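You operate a simulated robot arm through the tools that you are given. There is no shell and no other tool.

Carry out the task below with a simulated robot arm. There is one attempt and no reset: what you move stays moved.

Task
Switch the tester off and cover the test socket with the orange cap.
Fine: power off before the cap goes on; it is in the tester drawer; shut the drawer and the guard again. Set down upright: cap. Where these are worked on the way, their far stop is far enough and under half their travel is too little: guard, tester drawer.

Only the result counts: the job must be done as asked and must still hold three seconds after the hand-in. Knocking over, shifting, dropping, spilling or breaking anything else fails it. A push-on lid holds only when it is set on centred and level and pressed home; a screw cap is set on level and turned clockwise until tight.

Robot
A 7-joint arm with a two-finger parallel gripper, fixed in place. Base frame: the origin is at the foot of the arm, x ahead of it, y to its left, z up. Readings come in m, rad, newtons and seconds.
Its first joint turns from -2.601 to 2.601 rad. Payload 3.43 kg.
Tool frame: the origin (TCP) lies between the finger pads and is the grasp point; the fingertips stand 0.03 m ahead of it; z points along the fingers, y is the line along which they close. The gripper opens to 0.094 m. The fingers are 0.028 m wide and 0.01 m thick; the gripper's body (0.05 by 0.096 m) begins 0.055 m behind the TCP.
Orientation is that of the tool frame in the base frame, as a unit quaternion [x, y, z, w]. With the fingers straight down and closing along the base's y, the tool's x points along the base's -x, its y along +y and its z along -z.

Tools
- The arm moves only by the tool move_arm. Its argument "series" is a list of rows, each a list of 7 numbers: the shift along the tool's x, y, z in m, then the turn, a rotation vector about the tool's x, y, z in rad, then the opening in per cent of the stroke, from 0 (shut) to 100 (fully open). In form: [[dx, dy, dz, rx, ry, rz, fingers], ...]. A call has 1 to 20 rows; each row is the pose to reach, as a shift and turn from the pose commanded when the call began, along the tool's axes at that moment. A row lasts 0.2 s, in which the tool goes at most 0.05 m and 0.15 rad; a call with a longer step from one row to the next is refused whole, and so is a gripper value outside its range. A pose out of reach is approached as far as the arm can. The call stops where the force on the tool passes 60 N (or 10 N more than at its start, if that is more) or the arm is blocked; 0.2 s more then pass. Each finger travels about 0.045 m/s and halts on what it meets, pressing with about 32 N; the grip force reading is that of the motor and also rises with nothing between the fingers. The clock runs only during rows and for 0.2 s after the last one: add rows that repeat a pose to give the fingers time. It gives the time, the measured TCP pose, the force on the tool (base axes), the opening and the grip force at its end, in the units of the frame above (readings bear some noise), with the torque about the TCP (base axes, N m) and any sound that the robot's microphone picked up.
- Cameras (640 x 400 px; columns grow to the right, rows downward): "scene" is fixed at [0.2197, -0.6504, 1.3511]; the picture's right is [-0.99, -0.17, 0.00], its down [-0.14, 0.83, -0.54] and it looks along [0.09, -0.53, -0.84] (base axes); focal length 259 px, centre (320, 200). "wrist" rides on the gripper at [0.076, 0.014, -0.103] in the tool frame; the picture's right is [-0.18, 0.98, 0.00], its down [-0.75, -0.14, -0.64] and it looks along [-0.63, -0.12, 0.77] (tool axes); focal length 243 px, centre (320, 200). There is no depth. A picture from a camera that has moved, and an enlarged one, comes with that camera's place and axes in the base frame and with its lens.
- snapshot(camera): a new picture of that camera. The clock stands still meanwhile.
- close_up(camera, box): a new picture of the part [left, top, right, bottom] of that camera's present view, enlarged. The clock stands still meanwhile.
- job_done(): hands the job in; it is judged then, once.

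Places have to be worked out from the pictures, the camera data and where the tool is seen. Open the gripper and draw the arm clear of the work before you hand the job in, unless the task says otherwise.

The tools are called after "Emit:" by a JSON object that holds its "api" and its "payload". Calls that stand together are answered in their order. move_arm: Moves the arm, as the interface text tells. Its arguments: {"type":"object","properties":{"series":{"type":"array"}},"required":["series"]} The other tools are called the same way: snapshot (camera) takes a picture; close_up (camera, box) takes an enlarged picture of a part of a camera's view; job_done () hands the job in.

At the start:

```text
time: 0.0
tool_pos: [0.1444, -0.81, 1.0756]
ee_rot: [0.0, 1.0, -0.001, 0.0]
contact_force: [0.5, -0.1, -0.3]
moment: [-0.02, -0.01, -0.02]
finger_gap: 0.0942
finger_force: 0.0
```

scene: 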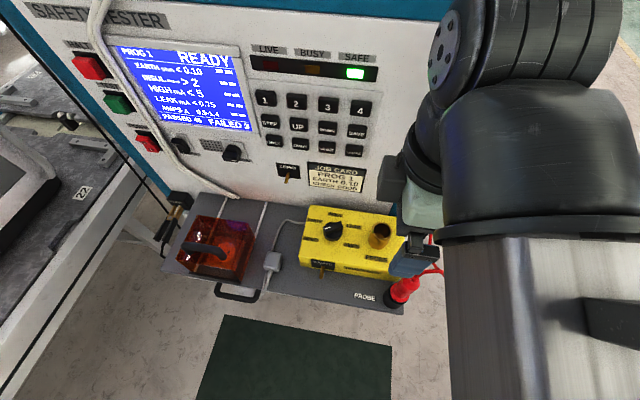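
wrist: 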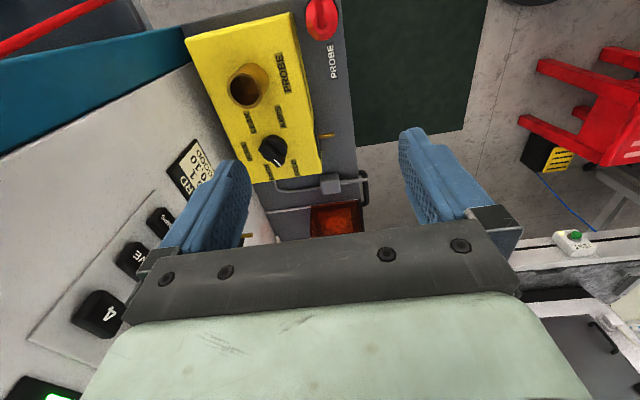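

I start by looking closely at the tester panel, shelf, guard and drawer before moving anything.

Emit:
{"api": "close_up", "payload": {"camera": "scene", "box": [140, 170, 300, 310]}}

Emit:
{"api": "close_up", "payload": {"camera": "scene", "box": [270, 160, 450, 320]}}

Emit:
{"api": "close_up", "payload": {"camera": "scene", "box": [20, 0, 240, 160]}}

Emit:
{"api": "close_up", "payload": {"camera": "scene", "box": [230, 20, 410, 200]}}

Emit:
{"api": "close_up", "payload": {"camera": "wrist", "box": [180, 0, 420, 240]}}

```text
2.86 times, centred on (220, 240) of scene
camera zoom: at [0.2197, -0.6504, 1.3511], right [-0.99, -0.17, 0.0], down [-0.14, 0.83, -0.54], along [0.09, -0.53, -0.84], focal length 739 px, centre (606, 86)
```

zoom: 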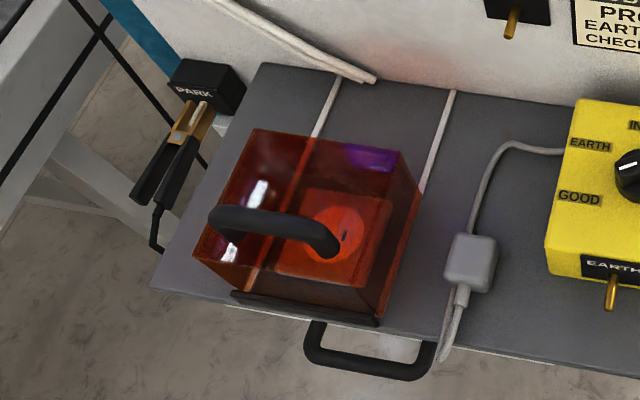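

```text
2.50 times, centred on (360, 240) of scene
camera zoom: at [0.2197, -0.6504, 1.3511], right [-0.99, -0.17, 0.0], down [-0.14, 0.83, -0.54], along [0.09, -0.53, -0.84], focal length 647 px, centre (220, 100)
```

zoom: 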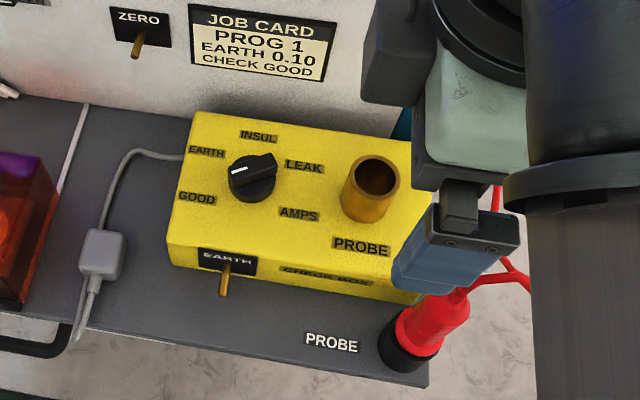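

```text
2.50 times, centred on (130, 80) of scene
camera zoom: at [0.2197, -0.6504, 1.3511], right [-0.99, -0.17, 0.0], down [-0.14, 0.83, -0.54], along [0.09, -0.53, -0.84], focal length 647 px, centre (795, 500)
```

zoom: 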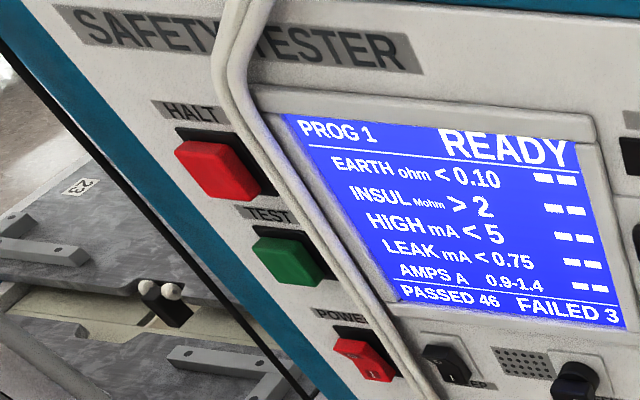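

```text
2.22 times, centred on (320, 110) of scene
camera zoom: at [0.2197, -0.6504, 1.3511], right [-0.99, -0.17, 0.0], down [-0.14, 0.83, -0.54], along [0.09, -0.53, -0.84], focal length 575 px, centre (320, 400)
```

zoom: 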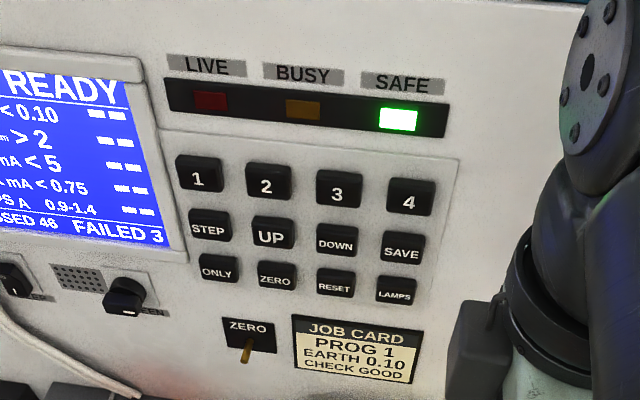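

```text
1.67 times, centred on (300, 120) of wrist
camera zoom: at [0.0668, -0.7978, 1.1778], right [0.18, 0.98, 0.0], down [0.75, -0.14, 0.64], along [0.63, -0.12, -0.77], focal length 404 px, centre (353, 333)
```

zoom: 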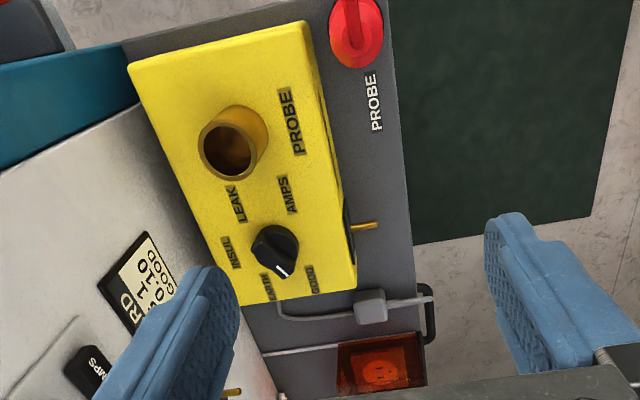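

The tester's panel appears to be near y≈-0.99 facing +y, with the shelf at z≈0.76. I zoom further on the power switch, guard and drawer handle.

Emit:
{"api": "close_up", "payload": {"camera": "scene", "box": [120, 115, 200, 165]}}

Emit:
{"api": "close_up", "payload": {"camera": "scene", "box": [175, 205, 275, 305]}}

Emit:
{"api": "close_up", "payload": {"camera": "wrist", "box": [250, 160, 390, 245]}}

```text
8.00 times, centred on (160, 140) of scene
camera zoom: at [0.2197, -0.6504, 1.3511], right [-0.99, -0.17, 0.0], down [-0.14, 0.83, -0.54], along [0.09, -0.53, -0.84], focal length 2070 px, centre (1600, 680)
```

zoom: 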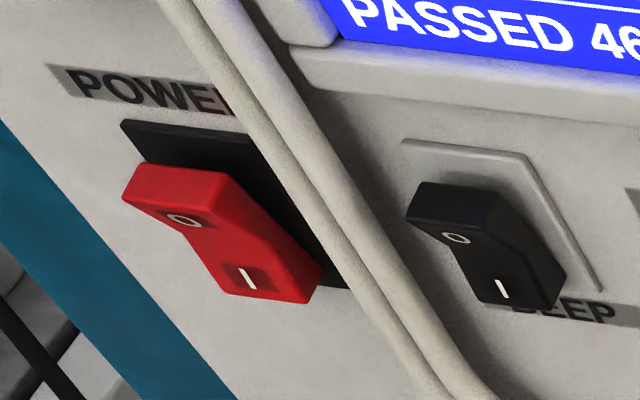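

```text
4.00 times, centred on (225, 255) of scene
camera zoom: at [0.2197, -0.6504, 1.3511], right [-0.99, -0.17, 0.0], down [-0.14, 0.83, -0.54], along [0.09, -0.53, -0.84], focal length 1035 px, centre (700, -20)
```

zoom: 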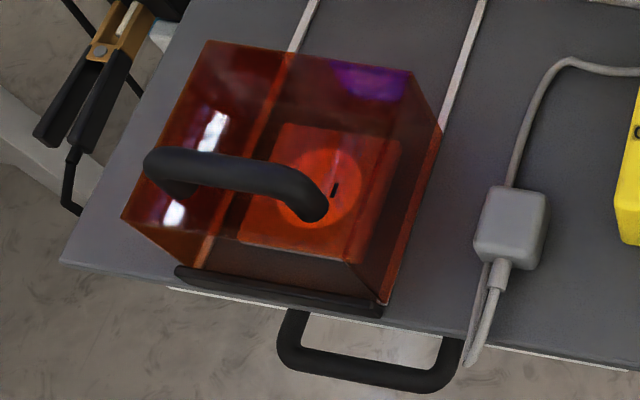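

```text
4.57 times, centred on (320, 202) of wrist
camera zoom: at [0.0668, -0.7978, 1.1778], right [0.18, 0.98, 0.0], down [0.75, -0.14, 0.64], along [0.63, -0.12, -0.77], focal length 1109 px, centre (320, 189)
```

zoom: 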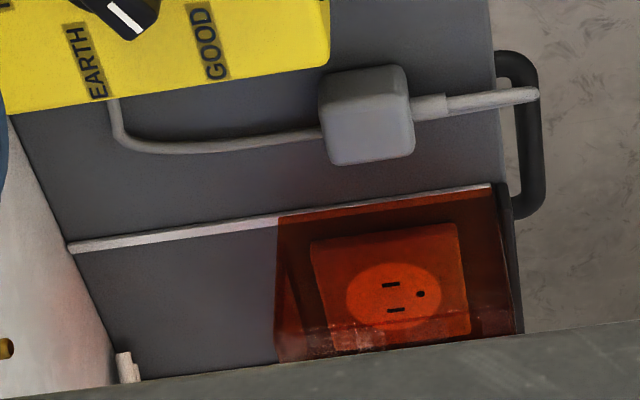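

Shelf z≈0.763, guard at x≈0.42–0.545, y≈-0.884–-0.778 with a handle on top near (0.48,-0.80,0.87); power rocker near (0.65,-0.98,0.95) with its O (top) half standing out. I raise the tool clear of the probe lead and move over toward the guard for a better look.

Emit:
{"api": "move_arm", "payload": {"series": [[0, 0, -0.04, 0, 0, 0, 100], [-0.03, 0, -0.05, 0, 0, 0, 100], [-0.075, 0, -0.05, 0, 0, 0, 100], [-0.12, 0, -0.05, 0, 0, 0, 100], [-0.165, 0, -0.05, 0, 0, 0, 100], [-0.21, 0, -0.05, 0, 0, 0, 100], [-0.25, 0, -0.05, 0, 0, 0, 100], [-0.28, 0, -0.05, 0, 0, 0, 100], [-0.28, 0, -0.05, 0, 0, 0, 100]]}}

Emit:
{"api": "snapshot", "payload": {"camera": "wrist"}}

Emit:
{"api": "snapshot", "payload": {"camera": "scene"}}

```text
time: 2.0
tool_pos: [0.4252, -0.8117, 1.1254]
ee_rot: [0.0, 1.0, 0.001, 0.0]
contact_force: [0.4, 0.2, 0.4]
moment: [0.01, 0.0, 0.0]
finger_gap: 0.094
finger_force: 0.0
```

```text
taken
camera wrist: at [0.3485, -0.7978, 1.2272], right [0.18, 0.98, 0.0], down [0.75, -0.14, 0.64], along [0.63, -0.12, -0.77], focal length 243 px, centre (320, 200)
```

wrist: 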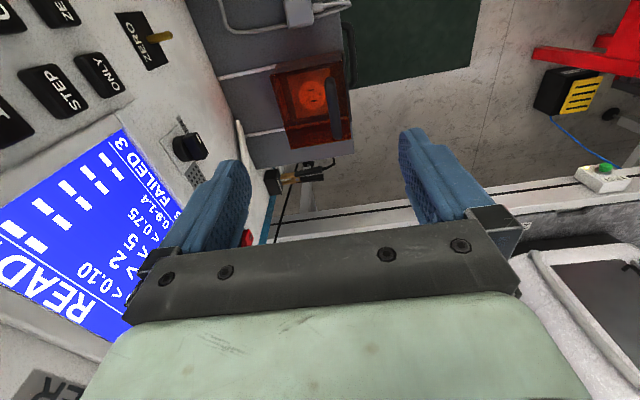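

```text
taken
```

scene: 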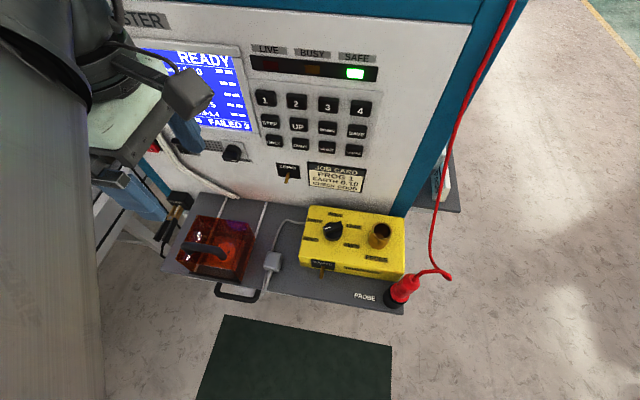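

Emit:
{"api": "close_up", "payload": {"camera": "wrist", "box": [200, 0, 400, 180]}}

Emit:
{"api": "close_up", "payload": {"camera": "scene", "box": [80, 100, 280, 310]}}

```text
2.22 times, centred on (300, 90) of wrist
camera zoom: at [0.3485, -0.7978, 1.2272], right [0.18, 0.98, 0.0], down [0.75, -0.14, 0.64], along [0.63, -0.12, -0.77], focal length 539 px, centre (364, 444)
```

zoom: 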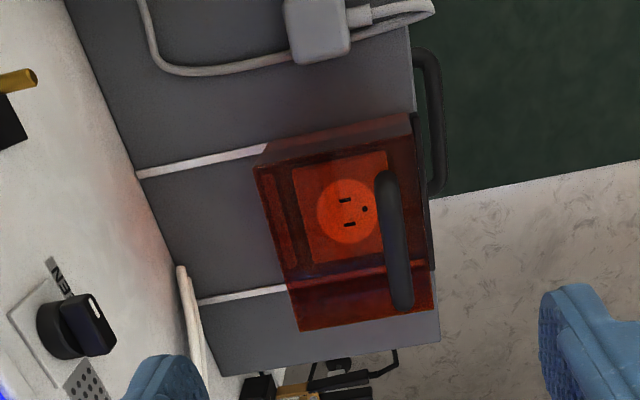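

```text
1.90 times, centred on (180, 205) of scene
camera zoom: at [0.2197, -0.6504, 1.3511], right [-0.99, -0.17, 0.0], down [-0.14, 0.83, -0.54], along [0.09, -0.53, -0.84], focal length 493 px, centre (587, 190)
```

zoom: 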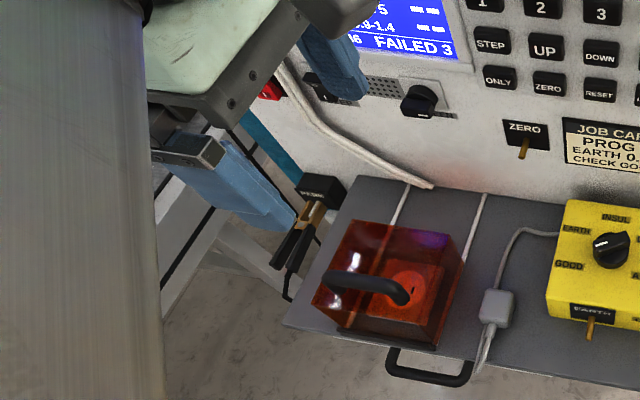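

The guard sits on two rails running back to the panel, so it likely slides in -y; the drawer handle is a U-bar under the shelf front edge. First the power: I tip the tool to point at the panel (-y), standing well back, to view the rocker.

Emit:
{"api": "move_arm", "payload": {"series": [[-0.01, 0.02, 0.0, 0.14, 0, 0, 100], [-0.02, 0.04, 0.0, 0.28, 0, 0, 100], [-0.03, 0.06, 0.01, 0.42, 0, 0, 100], [-0.04, 0.08, 0.02, 0.56, 0, 0, 100], [-0.05, 0.09, 0.04, 0.7, 0, 0, 100], [-0.06, 0.09, 0.06, 0.84, 0, 0, 100], [-0.065, 0.09, 0.08, 0.98, 0, 0, 100], [-0.07, 0.09, 0.1, 1.12, 0, 0, 100], [-0.075, 0.09, 0.12, 1.26, 0, 0, 100], [-0.075, 0.09, 0.135, 1.4, 0, 0, 100], [-0.075, 0.09, 0.145, 1.5, 0, 0, 100], [-0.075, 0.09, 0.145, 1.5708, 0, 0, 100], [-0.075, 0.09, 0.145, 1.5708, 0, 0, 100]]}}

Emit:
{"api": "snapshot", "payload": {"camera": "wrist"}}

Emit:
{"api": "snapshot", "payload": {"camera": "scene"}}

```text
time: 4.8
tool_pos: [0.4984, -0.7206, 0.9799]
ee_rot: [0.0, -0.706, 0.708, -0.001]
contact_force: [0.2, 0.5, -0.5]
moment: [-0.03, -0.01, 0.01]
finger_gap: 0.0941
finger_force: 0.0
```

```text
taken
camera wrist: at [0.4221, -0.6192, 0.9657], right [0.18, 0.0, -0.98], down [0.75, 0.64, 0.14], along [0.63, -0.77, 0.12], focal length 243 px, centre (320, 200)
```

wrist: 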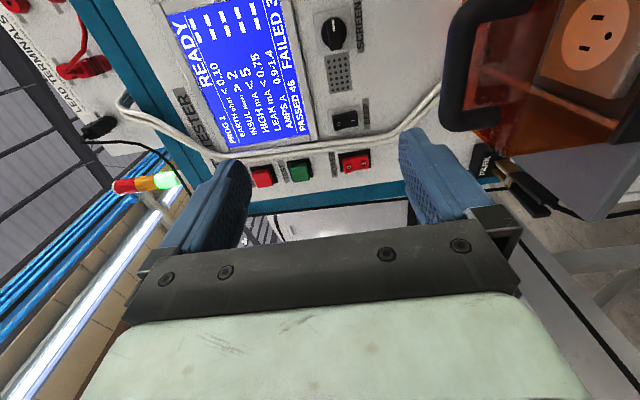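

```text
taken
```

scene: 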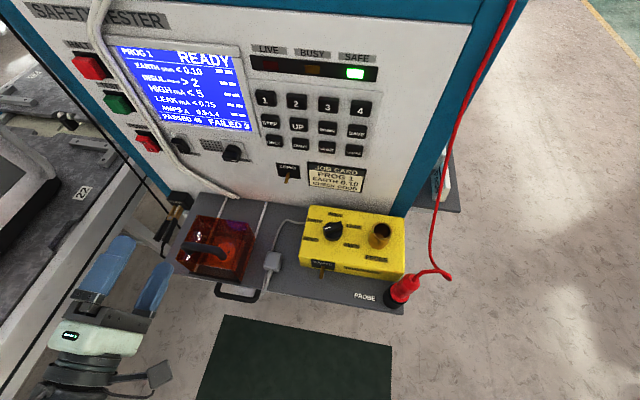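

The tool points squarely at the panel and the rocker shows between the fingers. I enlarge it to fix its place and state.

Emit:
{"api": "close_up", "payload": {"camera": "wrist", "box": [300, 90, 420, 190]}}

Emit:
{"api": "close_up", "payload": {"camera": "wrist", "box": [400, 0, 640, 230]}}

```text
4.00 times, centred on (360, 140) of wrist
camera zoom: at [0.4221, -0.6192, 0.9657], right [0.18, 0.0, -0.98], down [0.75, 0.64, 0.14], along [0.63, -0.77, 0.12], focal length 970 px, centre (160, 440)
```

zoom: 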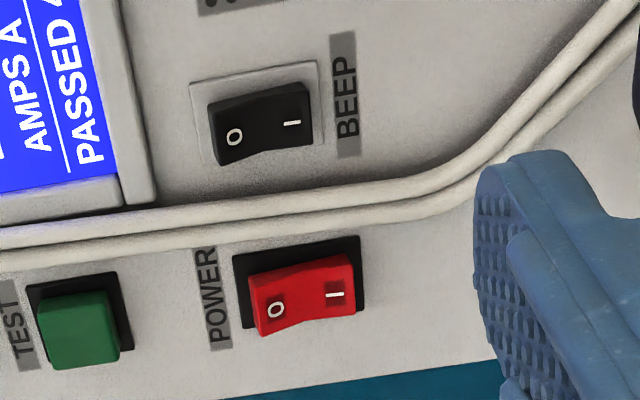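

```text
1.74 times, centred on (520, 115) of wrist
camera zoom: at [0.4221, -0.6192, 0.9657], right [0.18, 0.0, -0.98], down [0.75, 0.64, 0.14], along [0.63, -0.77, 0.12], focal length 422 px, centre (-28, 348)
```

zoom: 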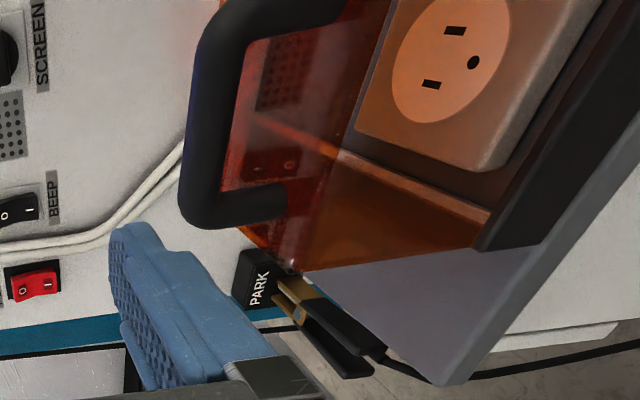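

Both views agree: the O half's face is at about (0.653,-0.977,0.959) and stands out, so the tester is on. I close the fingers and line up in front of the O half, stopping about 9 cm short.

Emit:
{"api": "move_arm", "payload": {"series": [[-0.04, 0.005, 0, 0, 0, 0, 0], [-0.08, 0.01, 0, 0, 0, 0, 0], [-0.12, 0.015, 0, 0, 0, 0, 0], [-0.157, 0.018, 0.02, 0, 0, 0, 0], [-0.157, 0.018, 0.05, 0, 0, 0, 0], [-0.157, 0.018, 0.09, 0, 0, 0, 0], [-0.157, 0.018, 0.13, 0, 0, 0, 0], [-0.157, 0.018, 0.14, 0, 0, 0, 0], [-0.157, 0.018, 0.14, 0, 0, 0, 0]]}}

Emit:
{"api": "snapshot", "payload": {"camera": "wrist"}}

Emit:
{"api": "snapshot", "payload": {"camera": "scene"}}

```text
time: 6.8
tool_pos: [0.6534, -0.8607, 0.9612]
ee_rot: [0.0, -0.707, 0.707, 0.0]
contact_force: [-1.0, 0.4, 0.9]
moment: [0.02, -0.01, -0.02]
finger_gap: 0.0
finger_force: 32.2
```

```text
taken
camera wrist: at [0.5774, -0.7596, 0.9476], right [0.18, 0.0, -0.98], down [0.75, 0.64, 0.14], along [0.63, -0.77, 0.12], focal length 243 px, centre (320, 200)
```

wrist: 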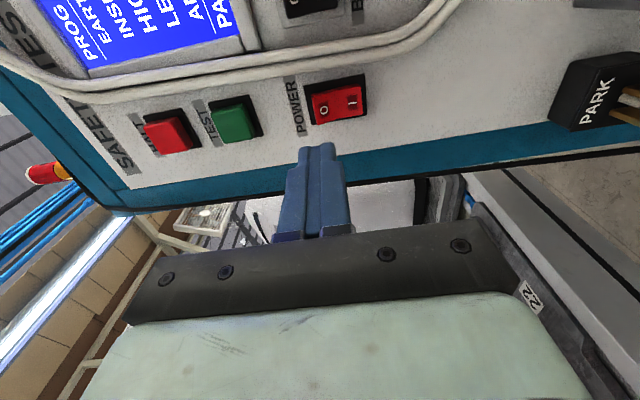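

```text
taken
```

scene: 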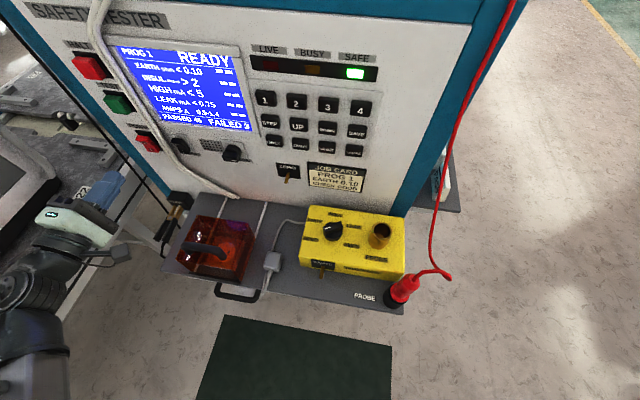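

The fingertips line up with the O half (re-measured at (0.654,-0.977,0.960)). I advance and press slowly.

Emit:
{"api": "move_arm", "payload": {"series": [[0, 0, 0.04, 0, 0, 0, 0], [0, 0, 0.075, 0, 0, 0, 0], [0, 0, 0.08, 0, 0, 0, 0], [0, 0, 0.084, 0, 0, 0, 0], [0, 0, 0.088, 0, 0, 0, 0], [0, 0, 0.091, 0, 0, 0, 0], [0, 0, 0.094, 0, 0, 0, 0], [0, 0, 0.094, 0, 0, 0, 0]]}}

Emit:
{"api": "snapshot", "payload": {"camera": "wrist"}}

Emit:
{"api": "snapshot", "payload": {"camera": "scene"}}

```text
time: 8.7
tool_pos: [0.6568, -0.95, 0.9625]
ee_rot: [-0.001, 0.708, -0.706, 0.0]
contact_force: [-0.6, 14.1, 4.8]
moment: [-0.01, 0.01, -0.02]
finger_gap: 0.0002
finger_force: 31.8
stopped in row 8: the force on the tool passed its limit at 62 N (the readings are from after the stop); the commanded pose is now the measured one
```

```text
taken
camera wrist: at [0.5792, -0.8482, 0.9489], right [0.18, 0.0, -0.98], down [0.75, 0.64, 0.14], along [0.63, -0.77, 0.12], focal length 243 px, centre (320, 200)
```

wrist: 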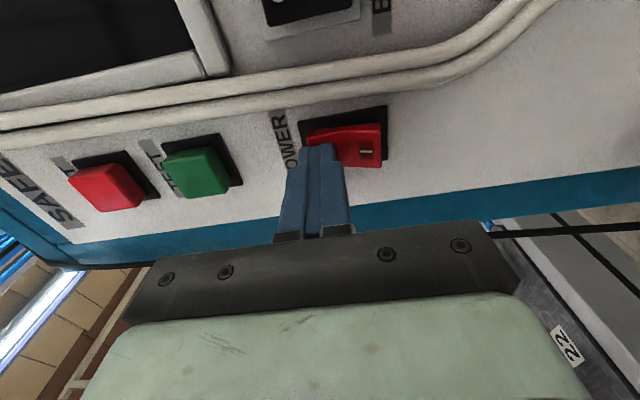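

```text
taken
```

scene: 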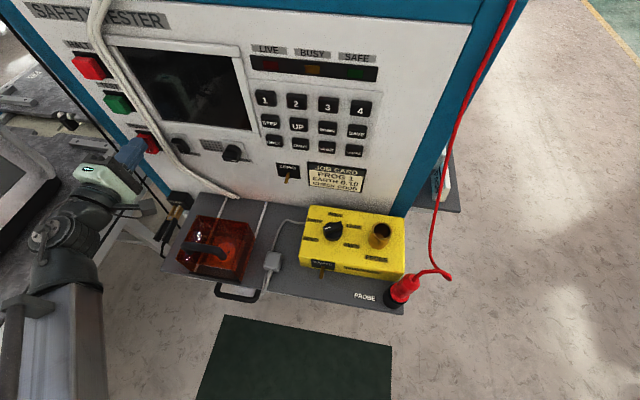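

The screen and lamps went dark: the tester is off. I back away from the rocker and swing round in front of the guard and drawer, opening the fingers, to look at both handles.

Emit:
{"api": "move_arm", "payload": {"series": [[0, 0, -0.03, 0, 0, 0, 0], [0, 0, -0.07, 0, 0, 0, 0], [0, 0, -0.115, 0, 0, 0, 0], [0, 0, -0.16, 0, 0, 0, 0], [0.03, 0, -0.2, 0, 0, 0, 100], [0.06, 0, -0.24, 0, 0, 0, 100], [0.1, 0, -0.27, 0, 0, 0, 100], [0.14, 0, -0.3, 0, 0, 0, 100], [0.185, 0, -0.31, 0, 0, 0, 100], [0.23, 0, -0.32, 0, 0, 0, 100], [0.27, 0, -0.33, 0, 0, 0, 100], [0.3, 0.02, -0.33, 0, 0, 0, 100], [0.3, 0.02, -0.33, 0, 0, 0, 100]]}}

Emit:
{"api": "snapshot", "payload": {"camera": "wrist"}}

Emit:
{"api": "close_up", "payload": {"camera": "scene", "box": [100, 110, 190, 170]}}

```text
time: 11.5
tool_pos: [0.3552, -0.6204, 0.9407]
ee_rot: [-0.001, 0.707, -0.707, 0.001]
contact_force: [-0.3, 0.0, 0.5]
moment: [0.01, -0.02, 0.0]
finger_gap: 0.0941
finger_force: 0.0
```

```text
taken
camera wrist: at [0.2794, -0.519, 0.9264], right [0.18, 0.0, -0.98], down [0.75, 0.64, 0.14], along [0.63, -0.77, 0.12], focal length 243 px, centre (320, 200)
```

wrist: 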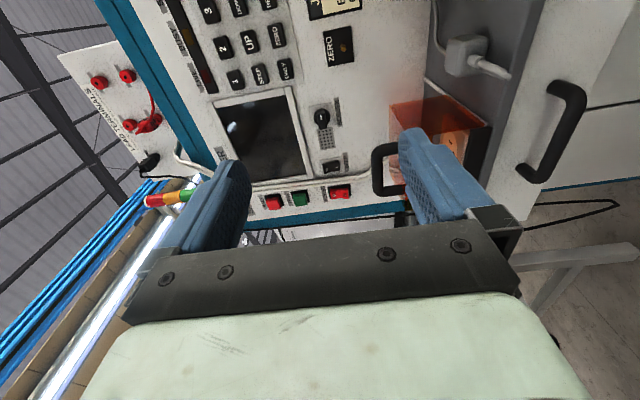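

```text
6.67 times, centred on (145, 140) of scene
camera zoom: at [0.2197, -0.6504, 1.3511], right [-0.99, -0.17, 0.0], down [-0.14, 0.83, -0.54], along [0.09, -0.53, -0.84], focal length 1725 px, centre (1487, 600)
```

zoom: 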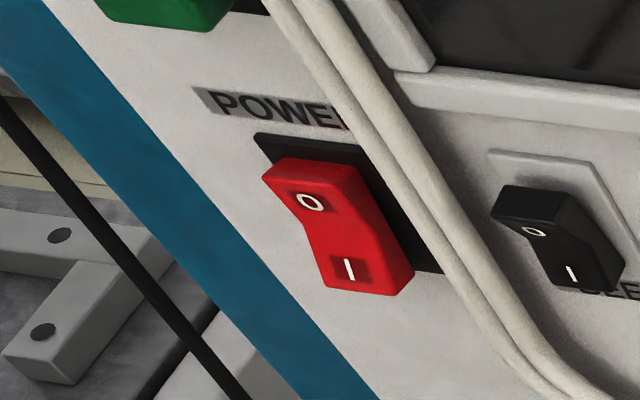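

The rocker is now tipped to O. I zoom on the drawer handle, drawer front and guard from this view.

Emit:
{"api": "close_up", "payload": {"camera": "wrist", "box": [360, 20, 640, 220]}}

Emit:
{"api": "close_up", "payload": {"camera": "wrist", "box": [360, 80, 500, 220]}}

```text
2.00 times, centred on (500, 120) of wrist
camera zoom: at [0.2794, -0.519, 0.9264], right [0.18, 0.0, -0.98], down [0.75, 0.64, 0.14], along [0.63, -0.77, 0.12], focal length 485 px, centre (-40, 360)
```

zoom: 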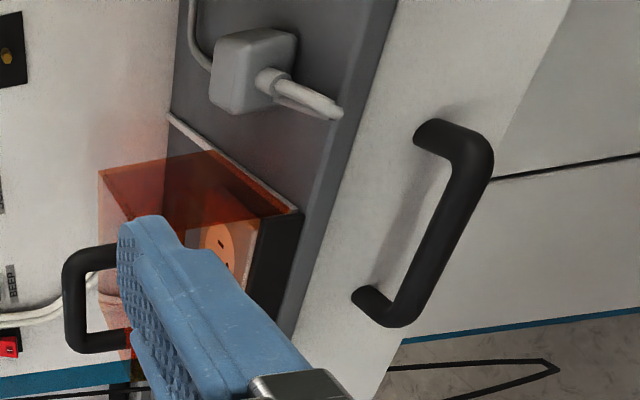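

```text
2.86 times, centred on (430, 150) of wrist
camera zoom: at [0.2794, -0.519, 0.9264], right [0.18, 0.0, -0.98], down [0.75, 0.64, 0.14], along [0.63, -0.77, 0.12], focal length 693 px, centre (6, 343)
```

zoom: 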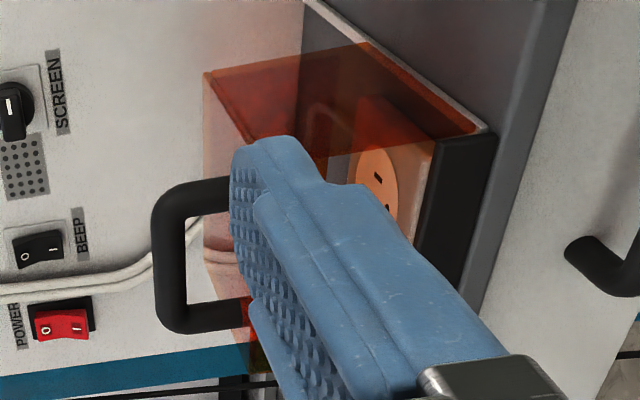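

The rails and shape indicate a sliding guard; I put its handle bar at about (0.477,-0.798,0.883). I go to a pre-grasp in front of it with the fingers opened to about 38 mm, to be checked before I go in.

Emit:
{"api": "move_arm", "payload": {"series": [[-0.04, 0.02, 0.0, 0, 0, 0, 40], [-0.08, 0.04, 0.0, 0, 0, 0, 40], [-0.122, 0.0577, 0.01, 0, 0, 0, 40], [-0.122, 0.0577, 0.04, 0, 0, 0, 40], [-0.122, 0.0577, 0.07, 0, 0, 0, 40], [-0.122, 0.0577, 0.085, 0, 0, 0, 40], [-0.122, 0.0577, 0.085, 0, 0, 0, 40]]}}

Emit:
{"api": "snapshot", "payload": {"camera": "wrist"}}

Emit:
{"api": "snapshot", "payload": {"camera": "scene"}}

```text
time: 13.1
tool_pos: [0.4776, -0.7046, 0.8823]
ee_rot: [0.0, 0.708, -0.706, 0.001]
contact_force: [-0.3, 0.7, 0.4]
moment: [-0.05, -0.01, 0.0]
finger_gap: 0.0376
finger_force: 0.1
```

```text
taken
camera wrist: at [0.401, -0.6045, 0.8697], right [0.18, 0.0, -0.98], down [0.75, 0.64, 0.14], along [0.63, -0.77, 0.12], focal length 243 px, centre (320, 200)
```

wrist: 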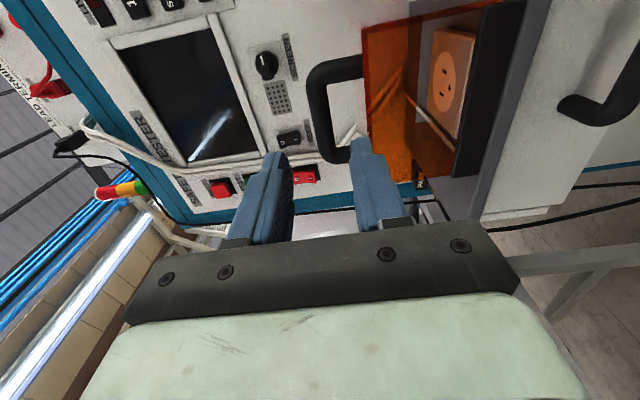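

```text
taken
```

scene: 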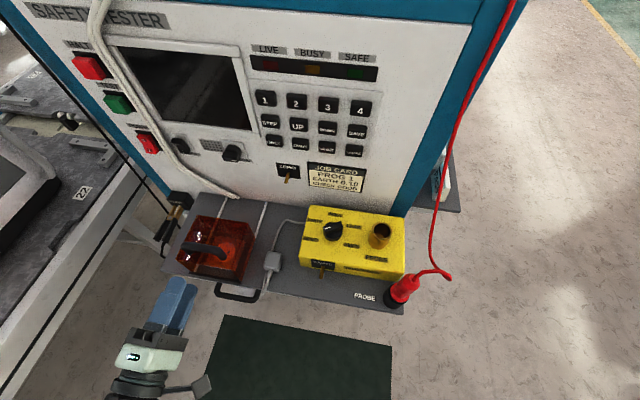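

The bar re-measures at z≈0.882, aligned with the gap. I move in so the bar is between the pads and close on it.

Emit:
{"api": "move_arm", "payload": {"series": [[0, 0, 0.03, 0, 0, 0, 40], [0, 0, 0.06, 0, 0, 0, 40], [0, 0, 0.08, 0, 0, 0, 40], [0, 0, 0.088, 0, 0, 0, 40], [0, 0, 0.088, 0, 0, 0, 0], [0, 0, 0.088, 0, 0, 0, 0], [0, 0, 0.088, 0, 0, 0, 0], [0, 0, 0.088, 0, 0, 0, 0]]}}

Emit:
{"api": "snapshot", "payload": {"camera": "wrist"}}

Emit:
{"api": "close_up", "payload": {"camera": "scene", "box": [140, 190, 300, 310]}}

```text
time: 14.9
tool_pos: [0.4777, -0.7948, 0.8811]
ee_rot: [0.001, 0.71, -0.704, 0.002]
contact_force: [-5.3, 3.4, -39.3]
moment: [0.27, -1.19, 0.69]
finger_gap: 0.0158
finger_force: 44.8
```

```text
taken
camera wrist: at [0.4008, -0.6937, 0.868], right [0.19, 0.01, -0.98], down [0.75, 0.64, 0.15], along [0.63, -0.77, 0.12], focal length 243 px, centre (320, 200)
```

wrist: 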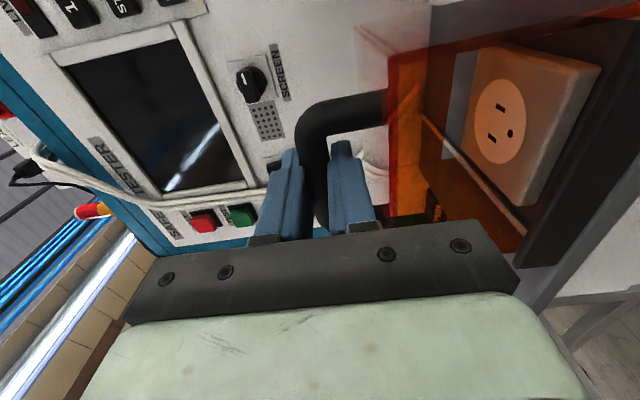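

```text
3.33 times, centred on (220, 250) of scene
camera zoom: at [0.2197, -0.6504, 1.3511], right [-0.99, -0.17, 0.0], down [-0.14, 0.83, -0.54], along [0.09, -0.53, -0.84], focal length 862 px, centre (653, 33)
```

zoom: 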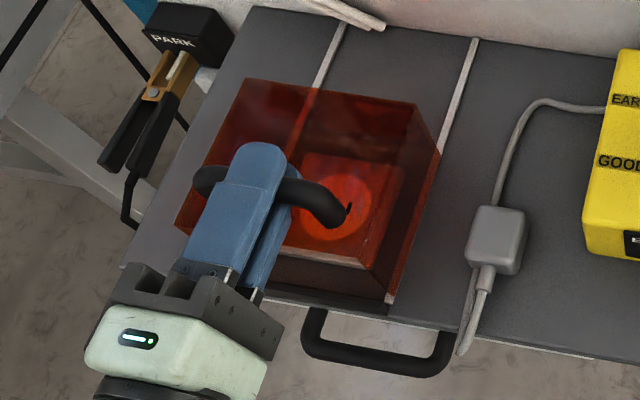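

The bar (15.8 mm) is gripped, with a 39 N vertical load showing my grip about 2 mm high. I ease down 2 mm, then push gently in -y to see whether the guard slides.

Emit:
{"api": "move_arm", "payload": {"series": [[0, 0.001, 0, 0, 0, 0, 0], [0, 0.002, 0, 0, 0, 0, 0], [0, 0.002, 0.005, 0, 0, 0, 0], [0, 0.002, 0.01, 0, 0, 0, 0], [0, 0.002, 0.015, 0, 0, 0, 0], [0, 0.002, 0.02, 0, 0, 0, 0]]}}

Emit:
{"api": "snapshot", "payload": {"camera": "wrist"}}

Emit:
{"api": "close_up", "payload": {"camera": "scene", "box": [140, 190, 300, 310]}}

```text
time: 16.3
tool_pos: [0.4766, -0.8147, 0.8813]
ee_rot: [0.001, 0.709, -0.705, 0.001]
contact_force: [-4.1, 0.6, -22.8]
moment: [0.31, -1.29, -1.32]
finger_gap: 0.0154
finger_force: 45.2
```

```text
taken
camera wrist: at [0.4011, -0.7135, 0.8677], right [0.19, 0.0, -0.98], down [0.75, 0.64, 0.15], along [0.63, -0.77, 0.12], focal length 243 px, centre (320, 200)
```

wrist: 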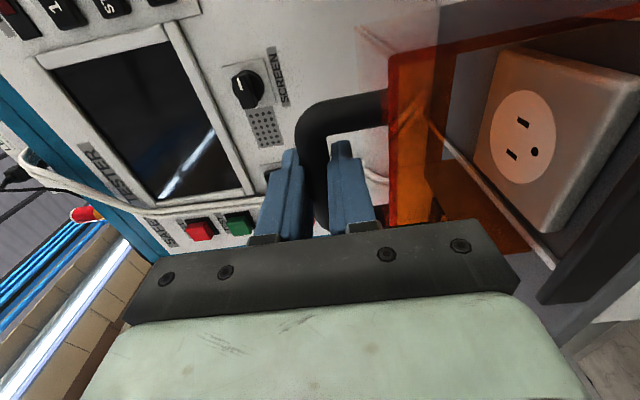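

```text
3.33 times, centred on (220, 250) of scene
camera zoom: at [0.2197, -0.6504, 1.3511], right [-0.99, -0.17, 0.0], down [-0.14, 0.83, -0.54], along [0.09, -0.53, -0.84], focal length 862 px, centre (653, 33)
```

zoom: 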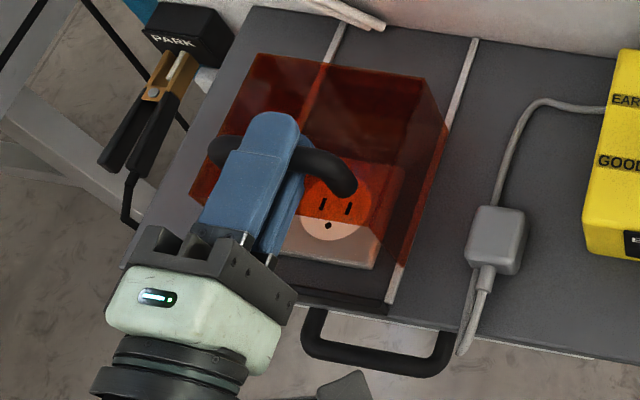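

The guard slides back easily (the black lip stays put). I push it further toward its far stop.

Emit:
{"api": "move_arm", "payload": {"series": [[0, 0.001, 0.012, 0, 0, 0, 0], [0, 0.001, 0.024, 0, 0, 0, 0], [0, 0.001, 0.036, 0, 0, 0, 0], [0, 0.001, 0.048, 0, 0, 0, 0], [0, 0.001, 0.058, 0, 0, 0, 0], [0, 0.001, 0.066, 0, 0, 0, 0], [0, 0.001, 0.074, 0, 0, 0, 0], [0, 0.001, 0.074, 0, 0, 0, 0]]}}

Emit:
{"api": "snapshot", "payload": {"camera": "wrist"}}

Emit:
{"api": "close_up", "payload": {"camera": "scene", "box": [140, 170, 300, 310]}}

```text
time: 18.1
tool_pos: [0.4783, -0.8897, 0.8813]
ee_rot: [0.0, 0.708, -0.706, 0.001]
contact_force: [-6.6, -1.0, 3.6]
moment: [-0.08, -1.26, 0.86]
finger_gap: 0.0158
finger_force: 44.3
```

```text
taken
camera wrist: at [0.401, -0.7873, 0.8676], right [0.19, 0.0, -0.98], down [0.75, 0.64, 0.14], along [0.63, -0.77, 0.12], focal length 243 px, centre (320, 200)
```

wrist: 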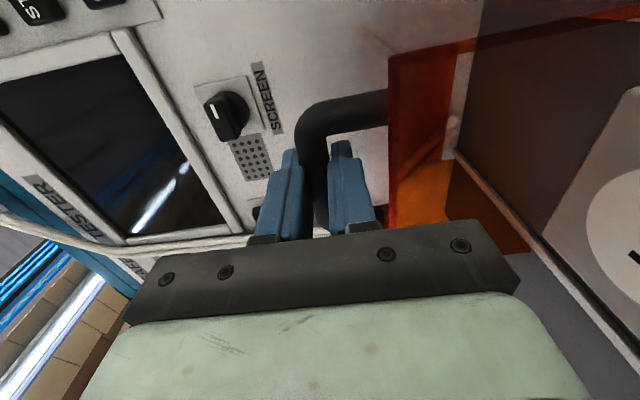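

```text
2.86 times, centred on (220, 240) of scene
camera zoom: at [0.2197, -0.6504, 1.3511], right [-0.99, -0.17, 0.0], down [-0.14, 0.83, -0.54], along [0.09, -0.53, -0.84], focal length 739 px, centre (606, 86)
```

zoom: 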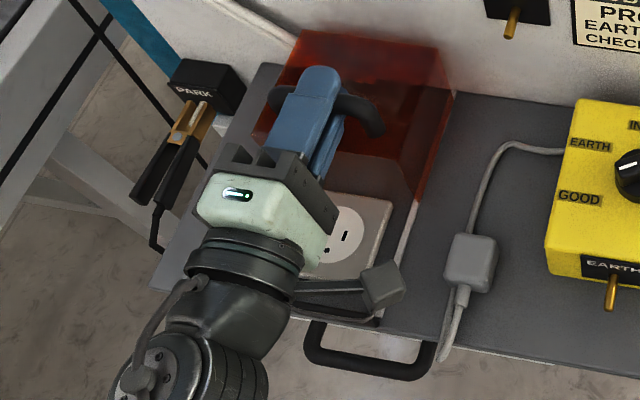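

About 95 mm travelled with no resistance. I push on slowly to feel for the far stop.

Emit:
{"api": "move_arm", "payload": {"series": [[0, 0, 0.004, 0, 0, 0, 0], [0, 0, 0.008, 0, 0, 0, 0], [0, 0, 0.012, 0, 0, 0, 0], [0, 0, 0.015, 0, 0, 0, 0], [0, 0, 0.018, 0, 0, 0, 0]]}}

Emit:
{"api": "close_up", "payload": {"camera": "scene", "box": [140, 170, 300, 310]}}

```text
time: 19.3
tool_pos: [0.4787, -0.9017, 0.8811]
ee_rot: [-0.001, 0.708, -0.706, 0.002]
contact_force: [-10.1, 50.8, -3.4]
moment: [0.06, -1.21, -0.18]
finger_gap: 0.0158
finger_force: 44.7
```

```text
2.86 times, centred on (220, 240) of scene
camera zoom: at [0.2197, -0.6504, 1.3511], right [-0.99, -0.17, 0.0], down [-0.14, 0.83, -0.54], along [0.09, -0.53, -0.84], focal length 739 px, centre (606, 86)
```

zoom: 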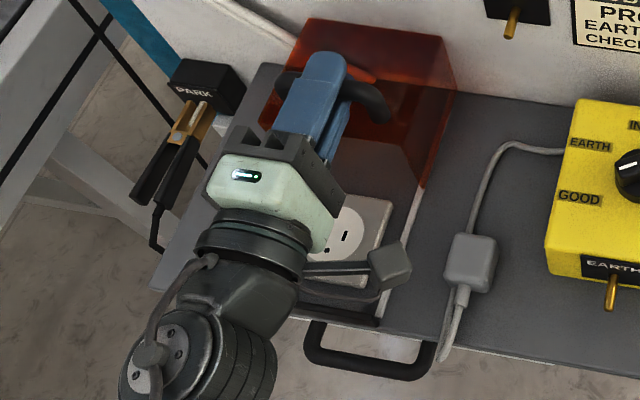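

The guard met its far stop (force rose to ~51 N at y=-0.902, 107 mm of travel). I relax, release the bar, and back straight out, then go down in front of the drawer handle.

Emit:
{"api": "move_arm", "payload": {"series": [[0, 0, -0.004, 0, 0, 0, 0], [0, 0, -0.004, 0, 0, 0, 40], [0, 0, -0.004, 0, 0, 0, 40], [0, 0, -0.004, 0, 0, 0, 40], [0, 0, -0.03, 0, 0, 0, 40], [0, 0, -0.07, 0, 0, 0, 40], [0, 0, -0.115, 0, 0, 0, 40], [0, 0, -0.16, 0, 0, 0, 40], [0, 0, -0.205, 0, 0, 0, 40], [0.01, 0, -0.25, 0, 0, 0, 40], [0.03, 0.01, -0.28, 0, 0, 0, 40], [0.043, 0.05, -0.29, 0, 0, 0, 40], [0.043, 0.09, -0.29, 0, 0, 0, 40], [0.043, 0.13, -0.28, 0, 0, 0, 40], [0.043, 0.165, -0.26, 0, 0, 0, 40], [0.043, 0.173, -0.24, 0, 0, 0, 40], [0.043, 0.173, -0.24, 0, 0, 0, 40]]}}

Emit:
{"api": "snapshot", "payload": {"camera": "wrist"}}

Emit:
{"api": "snapshot", "payload": {"camera": "scene"}}

```text
time: 22.9
tool_pos: [0.4351, -0.6673, 0.7066]
ee_rot: [-0.001, 0.708, -0.707, 0.0]
contact_force: [-0.6, 0.2, -0.3]
moment: [-0.01, 0.0, -0.01]
finger_gap: 0.0376
finger_force: 0.0
```

```text
taken
camera wrist: at [0.3582, -0.5656, 0.6936], right [0.18, 0.0, -0.98], down [0.75, 0.64, 0.14], along [0.63, -0.77, 0.12], focal length 243 px, centre (320, 200)
```

wrist: 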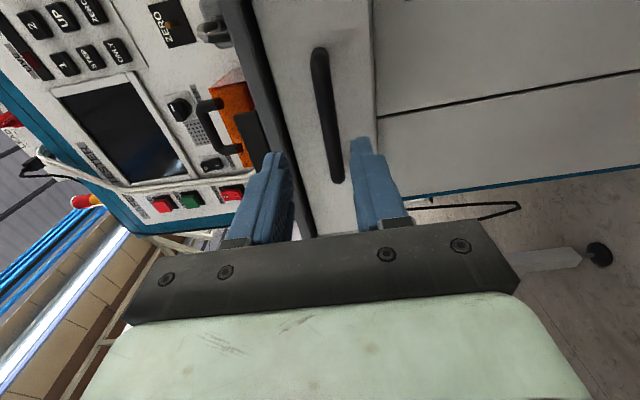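

```text
taken
```

scene: 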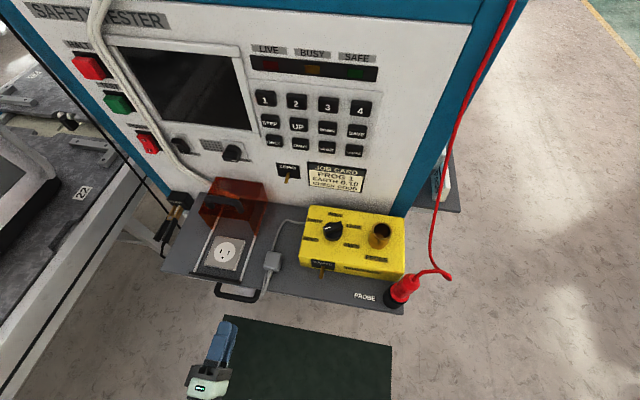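

The bar of the drawer handle is at z≈0.700, y≈-0.754, x≈0.39–0.485, with the drawer front about 35 mm behind it. I lower 6.6 mm, move in and grip it.

Emit:
{"api": "move_arm", "payload": {"series": [[0, 0.0066, 0.0, 0, 0, 0, 40], [0, 0.0066, 0.03, 0, 0, 0, 40], [0, 0.0066, 0.06, 0, 0, 0, 40], [0, 0.0066, 0.075, 0, 0, 0, 40], [0, 0.0066, 0.075, 0, 0, 0, 20], [0, 0.0066, 0.075, 0, 0, 0, 0], [0, 0.0066, 0.075, 0, 0, 0, 0], [0, 0.0066, 0.075, 0, 0, 0, 0]]}}

Emit:
{"api": "snapshot", "payload": {"camera": "wrist"}}

```text
time: 24.7
tool_pos: [0.434, -0.7404, 0.6988]
ee_rot: [-0.001, 0.708, -0.707, 0.0]
contact_force: [-2.1, -0.3, -3.6]
moment: [0.04, 0.07, 0.21]
finger_gap: 0.0137
finger_force: 45.1
```

```text
taken
camera wrist: at [0.3578, -0.6392, 0.6863], right [0.18, 0.0, -0.98], down [0.75, 0.64, 0.14], along [0.63, -0.77, 0.12], focal length 243 px, centre (320, 200)
```

wrist: 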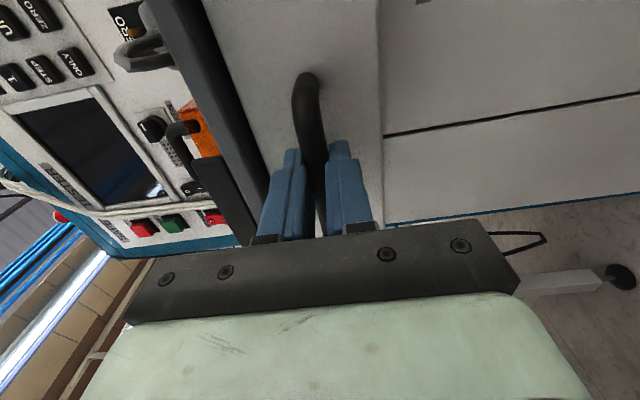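

The handle is gripped cleanly (13.7 mm, small side load). I pull the drawer toward +y at a gentle pace.

Emit:
{"api": "move_arm", "payload": {"series": [[0, 0, -0.004, 0, 0, 0, 0], [0, 0, -0.01, 0, 0, 0, 0], [0, 0, -0.018, 0, 0, 0, 0], [0, 0, -0.026, 0, 0, 0, 0], [0, 0, -0.034, 0, 0, 0, 0], [0, 0, -0.042, 0, 0, 0, 0], [0, 0, -0.05, 0, 0, 0, 0], [0, 0, -0.058, 0, 0, 0, 0], [0, 0, -0.066, 0, 0, 0, 0], [0, 0, -0.074, 0, 0, 0, 0], [0, 0, -0.082, 0, 0, 0, 0], [0, 0, -0.088, 0, 0, 0, 0], [0, 0, -0.09, 0, 0, 0, 0]]}}

Emit:
{"api": "snapshot", "payload": {"camera": "scene"}}

```text
time: 27.5
tool_pos: [0.435, -0.6515, 0.7004]
ee_rot: [0.0, 0.709, -0.705, 0.001]
contact_force: [-10.7, 0.4, -36.1]
moment: [0.5, 0.3, 1.06]
finger_gap: 0.0136
finger_force: 44.7
```

```text
taken
```

scene: 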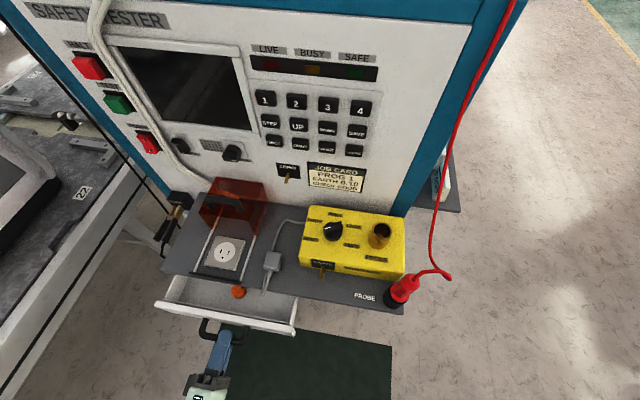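

The drawer comes out and an orange cap is appearing near the shelf edge. I ease the grip down slightly (36 N vertical load) and keep pulling toward the stop.

Emit:
{"api": "move_arm", "payload": {"series": [[0, 0.0015, -0.002, 0, 0, 0, 0], [0, 0.002, -0.008, 0, 0, 0, 0], [0, 0.002, -0.016, 0, 0, 0, 0], [0, 0.002, -0.024, 0, 0, 0, 0], [0, 0.002, -0.032, 0, 0, 0, 0], [0, 0.002, -0.04, 0, 0, 0, 0], [0, 0.002, -0.048, 0, 0, 0, 0], [0, 0.002, -0.054, 0, 0, 0, 0], [0, 0.002, -0.06, 0, 0, 0, 0], [0, 0.002, -0.066, 0, 0, 0, 0], [0, 0.002, -0.072, 0, 0, 0, 0]]}}

Emit:
{"api": "snapshot", "payload": {"camera": "scene"}}

Emit:
{"api": "close_up", "payload": {"camera": "scene", "box": [140, 230, 320, 400]}}

```text
time: 29.9
tool_pos: [0.4352, -0.5798, 0.7002]
ee_rot: [0.0, -0.706, 0.708, -0.001]
contact_force: [0.9, -33.8, -0.3]
moment: [-0.01, 0.07, -0.01]
finger_gap: 0.0139
finger_force: 45.2
```

```text
taken
```

scene: 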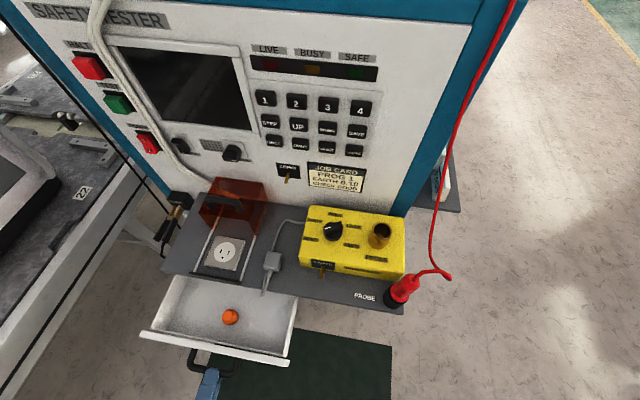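

```text
2.35 times, centred on (230, 315) of scene
camera zoom: at [0.2197, -0.6504, 1.3511], right [-0.99, -0.17, 0.0], down [-0.14, 0.83, -0.54], along [0.09, -0.53, -0.84], focal length 609 px, centre (532, -71)
```

zoom: 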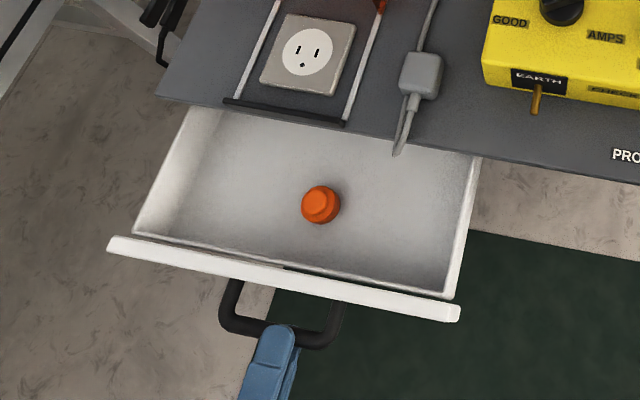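

The drawer reached its stop (force rising at 161 mm of travel) and the orange cap stands inside it. I relax slightly, let go of the handle and back away, then enlarge the cap.

Emit:
{"api": "move_arm", "payload": {"series": [[0, 0, 0.0015, 0, 0, 0, 0], [0, 0, 0.0015, 0, 0, 0, 40], [0, 0, 0.0015, 0, 0, 0, 40], [0, 0, 0.0015, 0, 0, 0, 40], [0, 0, -0.02, 0, 0, 0, 40], [0, 0, -0.05, 0, 0, 0, 40], [0, 0, -0.07, 0, 0, 0, 40], [0, 0, -0.07, 0, 0, 0, 40]]}}

Emit:
{"api": "close_up", "payload": {"camera": "scene", "box": [200, 290, 260, 340]}}

Emit:
{"api": "close_up", "payload": {"camera": "scene", "box": [185, 225, 265, 285]}}

Emit:
{"api": "snapshot", "payload": {"camera": "scene"}}

Emit:
{"api": "snapshot", "payload": {"camera": "wrist"}}

```text
time: 31.7
tool_pos: [0.4343, -0.509, 0.7011]
ee_rot: [0.001, -0.707, 0.707, -0.001]
contact_force: [0.4, 0.1, 0.0]
moment: [0.02, -0.01, 0.01]
finger_gap: 0.0376
finger_force: 0.0
```

```text
8.00 times, centred on (230, 315) of scene
camera zoom: at [0.2197, -0.6504, 1.3511], right [-0.99, -0.17, 0.0], down [-0.14, 0.83, -0.54], along [0.09, -0.53, -0.84], focal length 2070 px, centre (1040, -720)
```

zoom: 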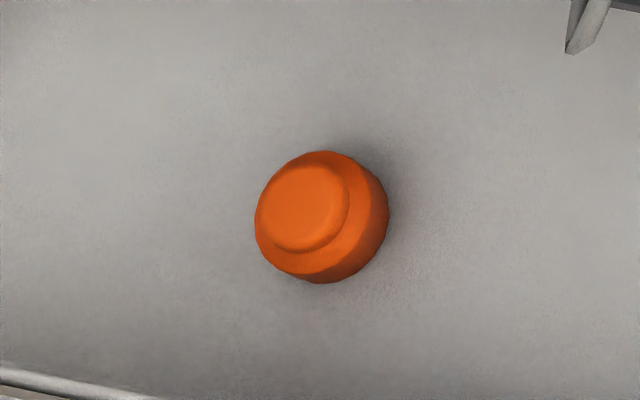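

```text
6.67 times, centred on (225, 255) of scene
camera zoom: at [0.2197, -0.6504, 1.3511], right [-0.99, -0.17, 0.0], down [-0.14, 0.83, -0.54], along [0.09, -0.53, -0.84], focal length 1725 px, centre (953, -167)
```

zoom: 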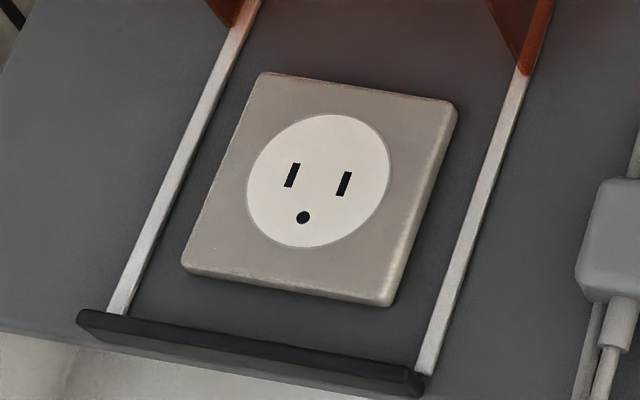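

```text
taken
```

scene: 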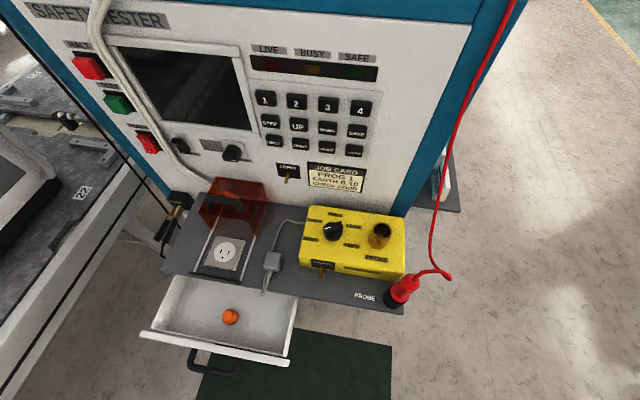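

```text
taken
camera wrist: at [0.3582, -0.4076, 0.6862], right [0.18, 0.0, -0.98], down [0.75, 0.64, 0.14], along [0.63, -0.77, 0.12], focal length 243 px, centre (320, 200)
```

wrist: 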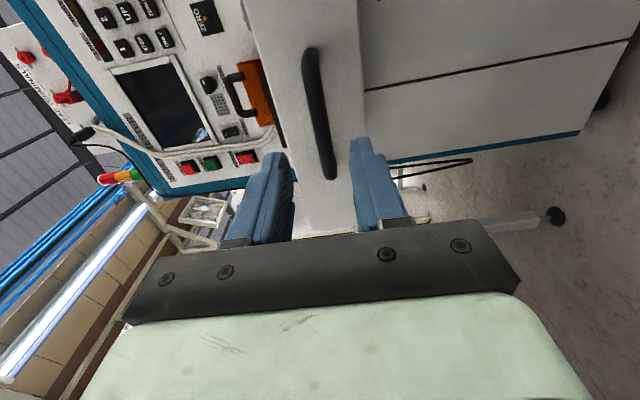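

The cap is a stepped orange cap (~40 mm skirt, ~28 mm top) standing upright at roughly (0.453,-0.717). I raise the arm and tip the tool back to pointing down.

Emit:
{"api": "move_arm", "payload": {"series": [[0, -0.045, 0, 0, 0, 0, 60], [0, -0.09, 0, 0, 0, 0, 60], [0, -0.135, 0, 0, 0, 0, 60], [0, -0.18, 0, 0, 0, 0, 60], [0, -0.22, 0, -0.14, 0, 0, 60], [0, -0.24, 0, -0.28, 0, 0, 60], [0, -0.25, 0, -0.42, 0, 0, 60], [0, -0.25, 0.01, -0.56, 0, 0, 60], [0, -0.25, 0.02, -0.7, 0, 0, 60], [0, -0.25, 0.03, -0.84, 0, 0, 60], [0, -0.25, 0.04, -0.98, 0, 0, 60], [0, -0.25, 0.05, -1.12, 0, 0, 60], [0, -0.25, 0.06, -1.26, 0, 0, 60], [0, -0.25, 0.07, -1.4, 0, 0, 60], [0, -0.25, 0.08, -1.5, 0, 0, 60], [0, -0.25, 0.08, -1.5708, 0, 0, 60], [0, -0.25, 0.08, -1.5708, 0, 0, 60]]}}

```text
time: 35.3
tool_pos: [0.4344, -0.5889, 0.9488]
ee_rot: [0.0, 1.0, 0.001, 0.0]
contact_force: [0.9, 0.4, -0.2]
moment: [0.01, -0.02, -0.01]
finger_gap: 0.0563
finger_force: 0.1
out of reach, approached as far as the arm can: row 5, 6
```

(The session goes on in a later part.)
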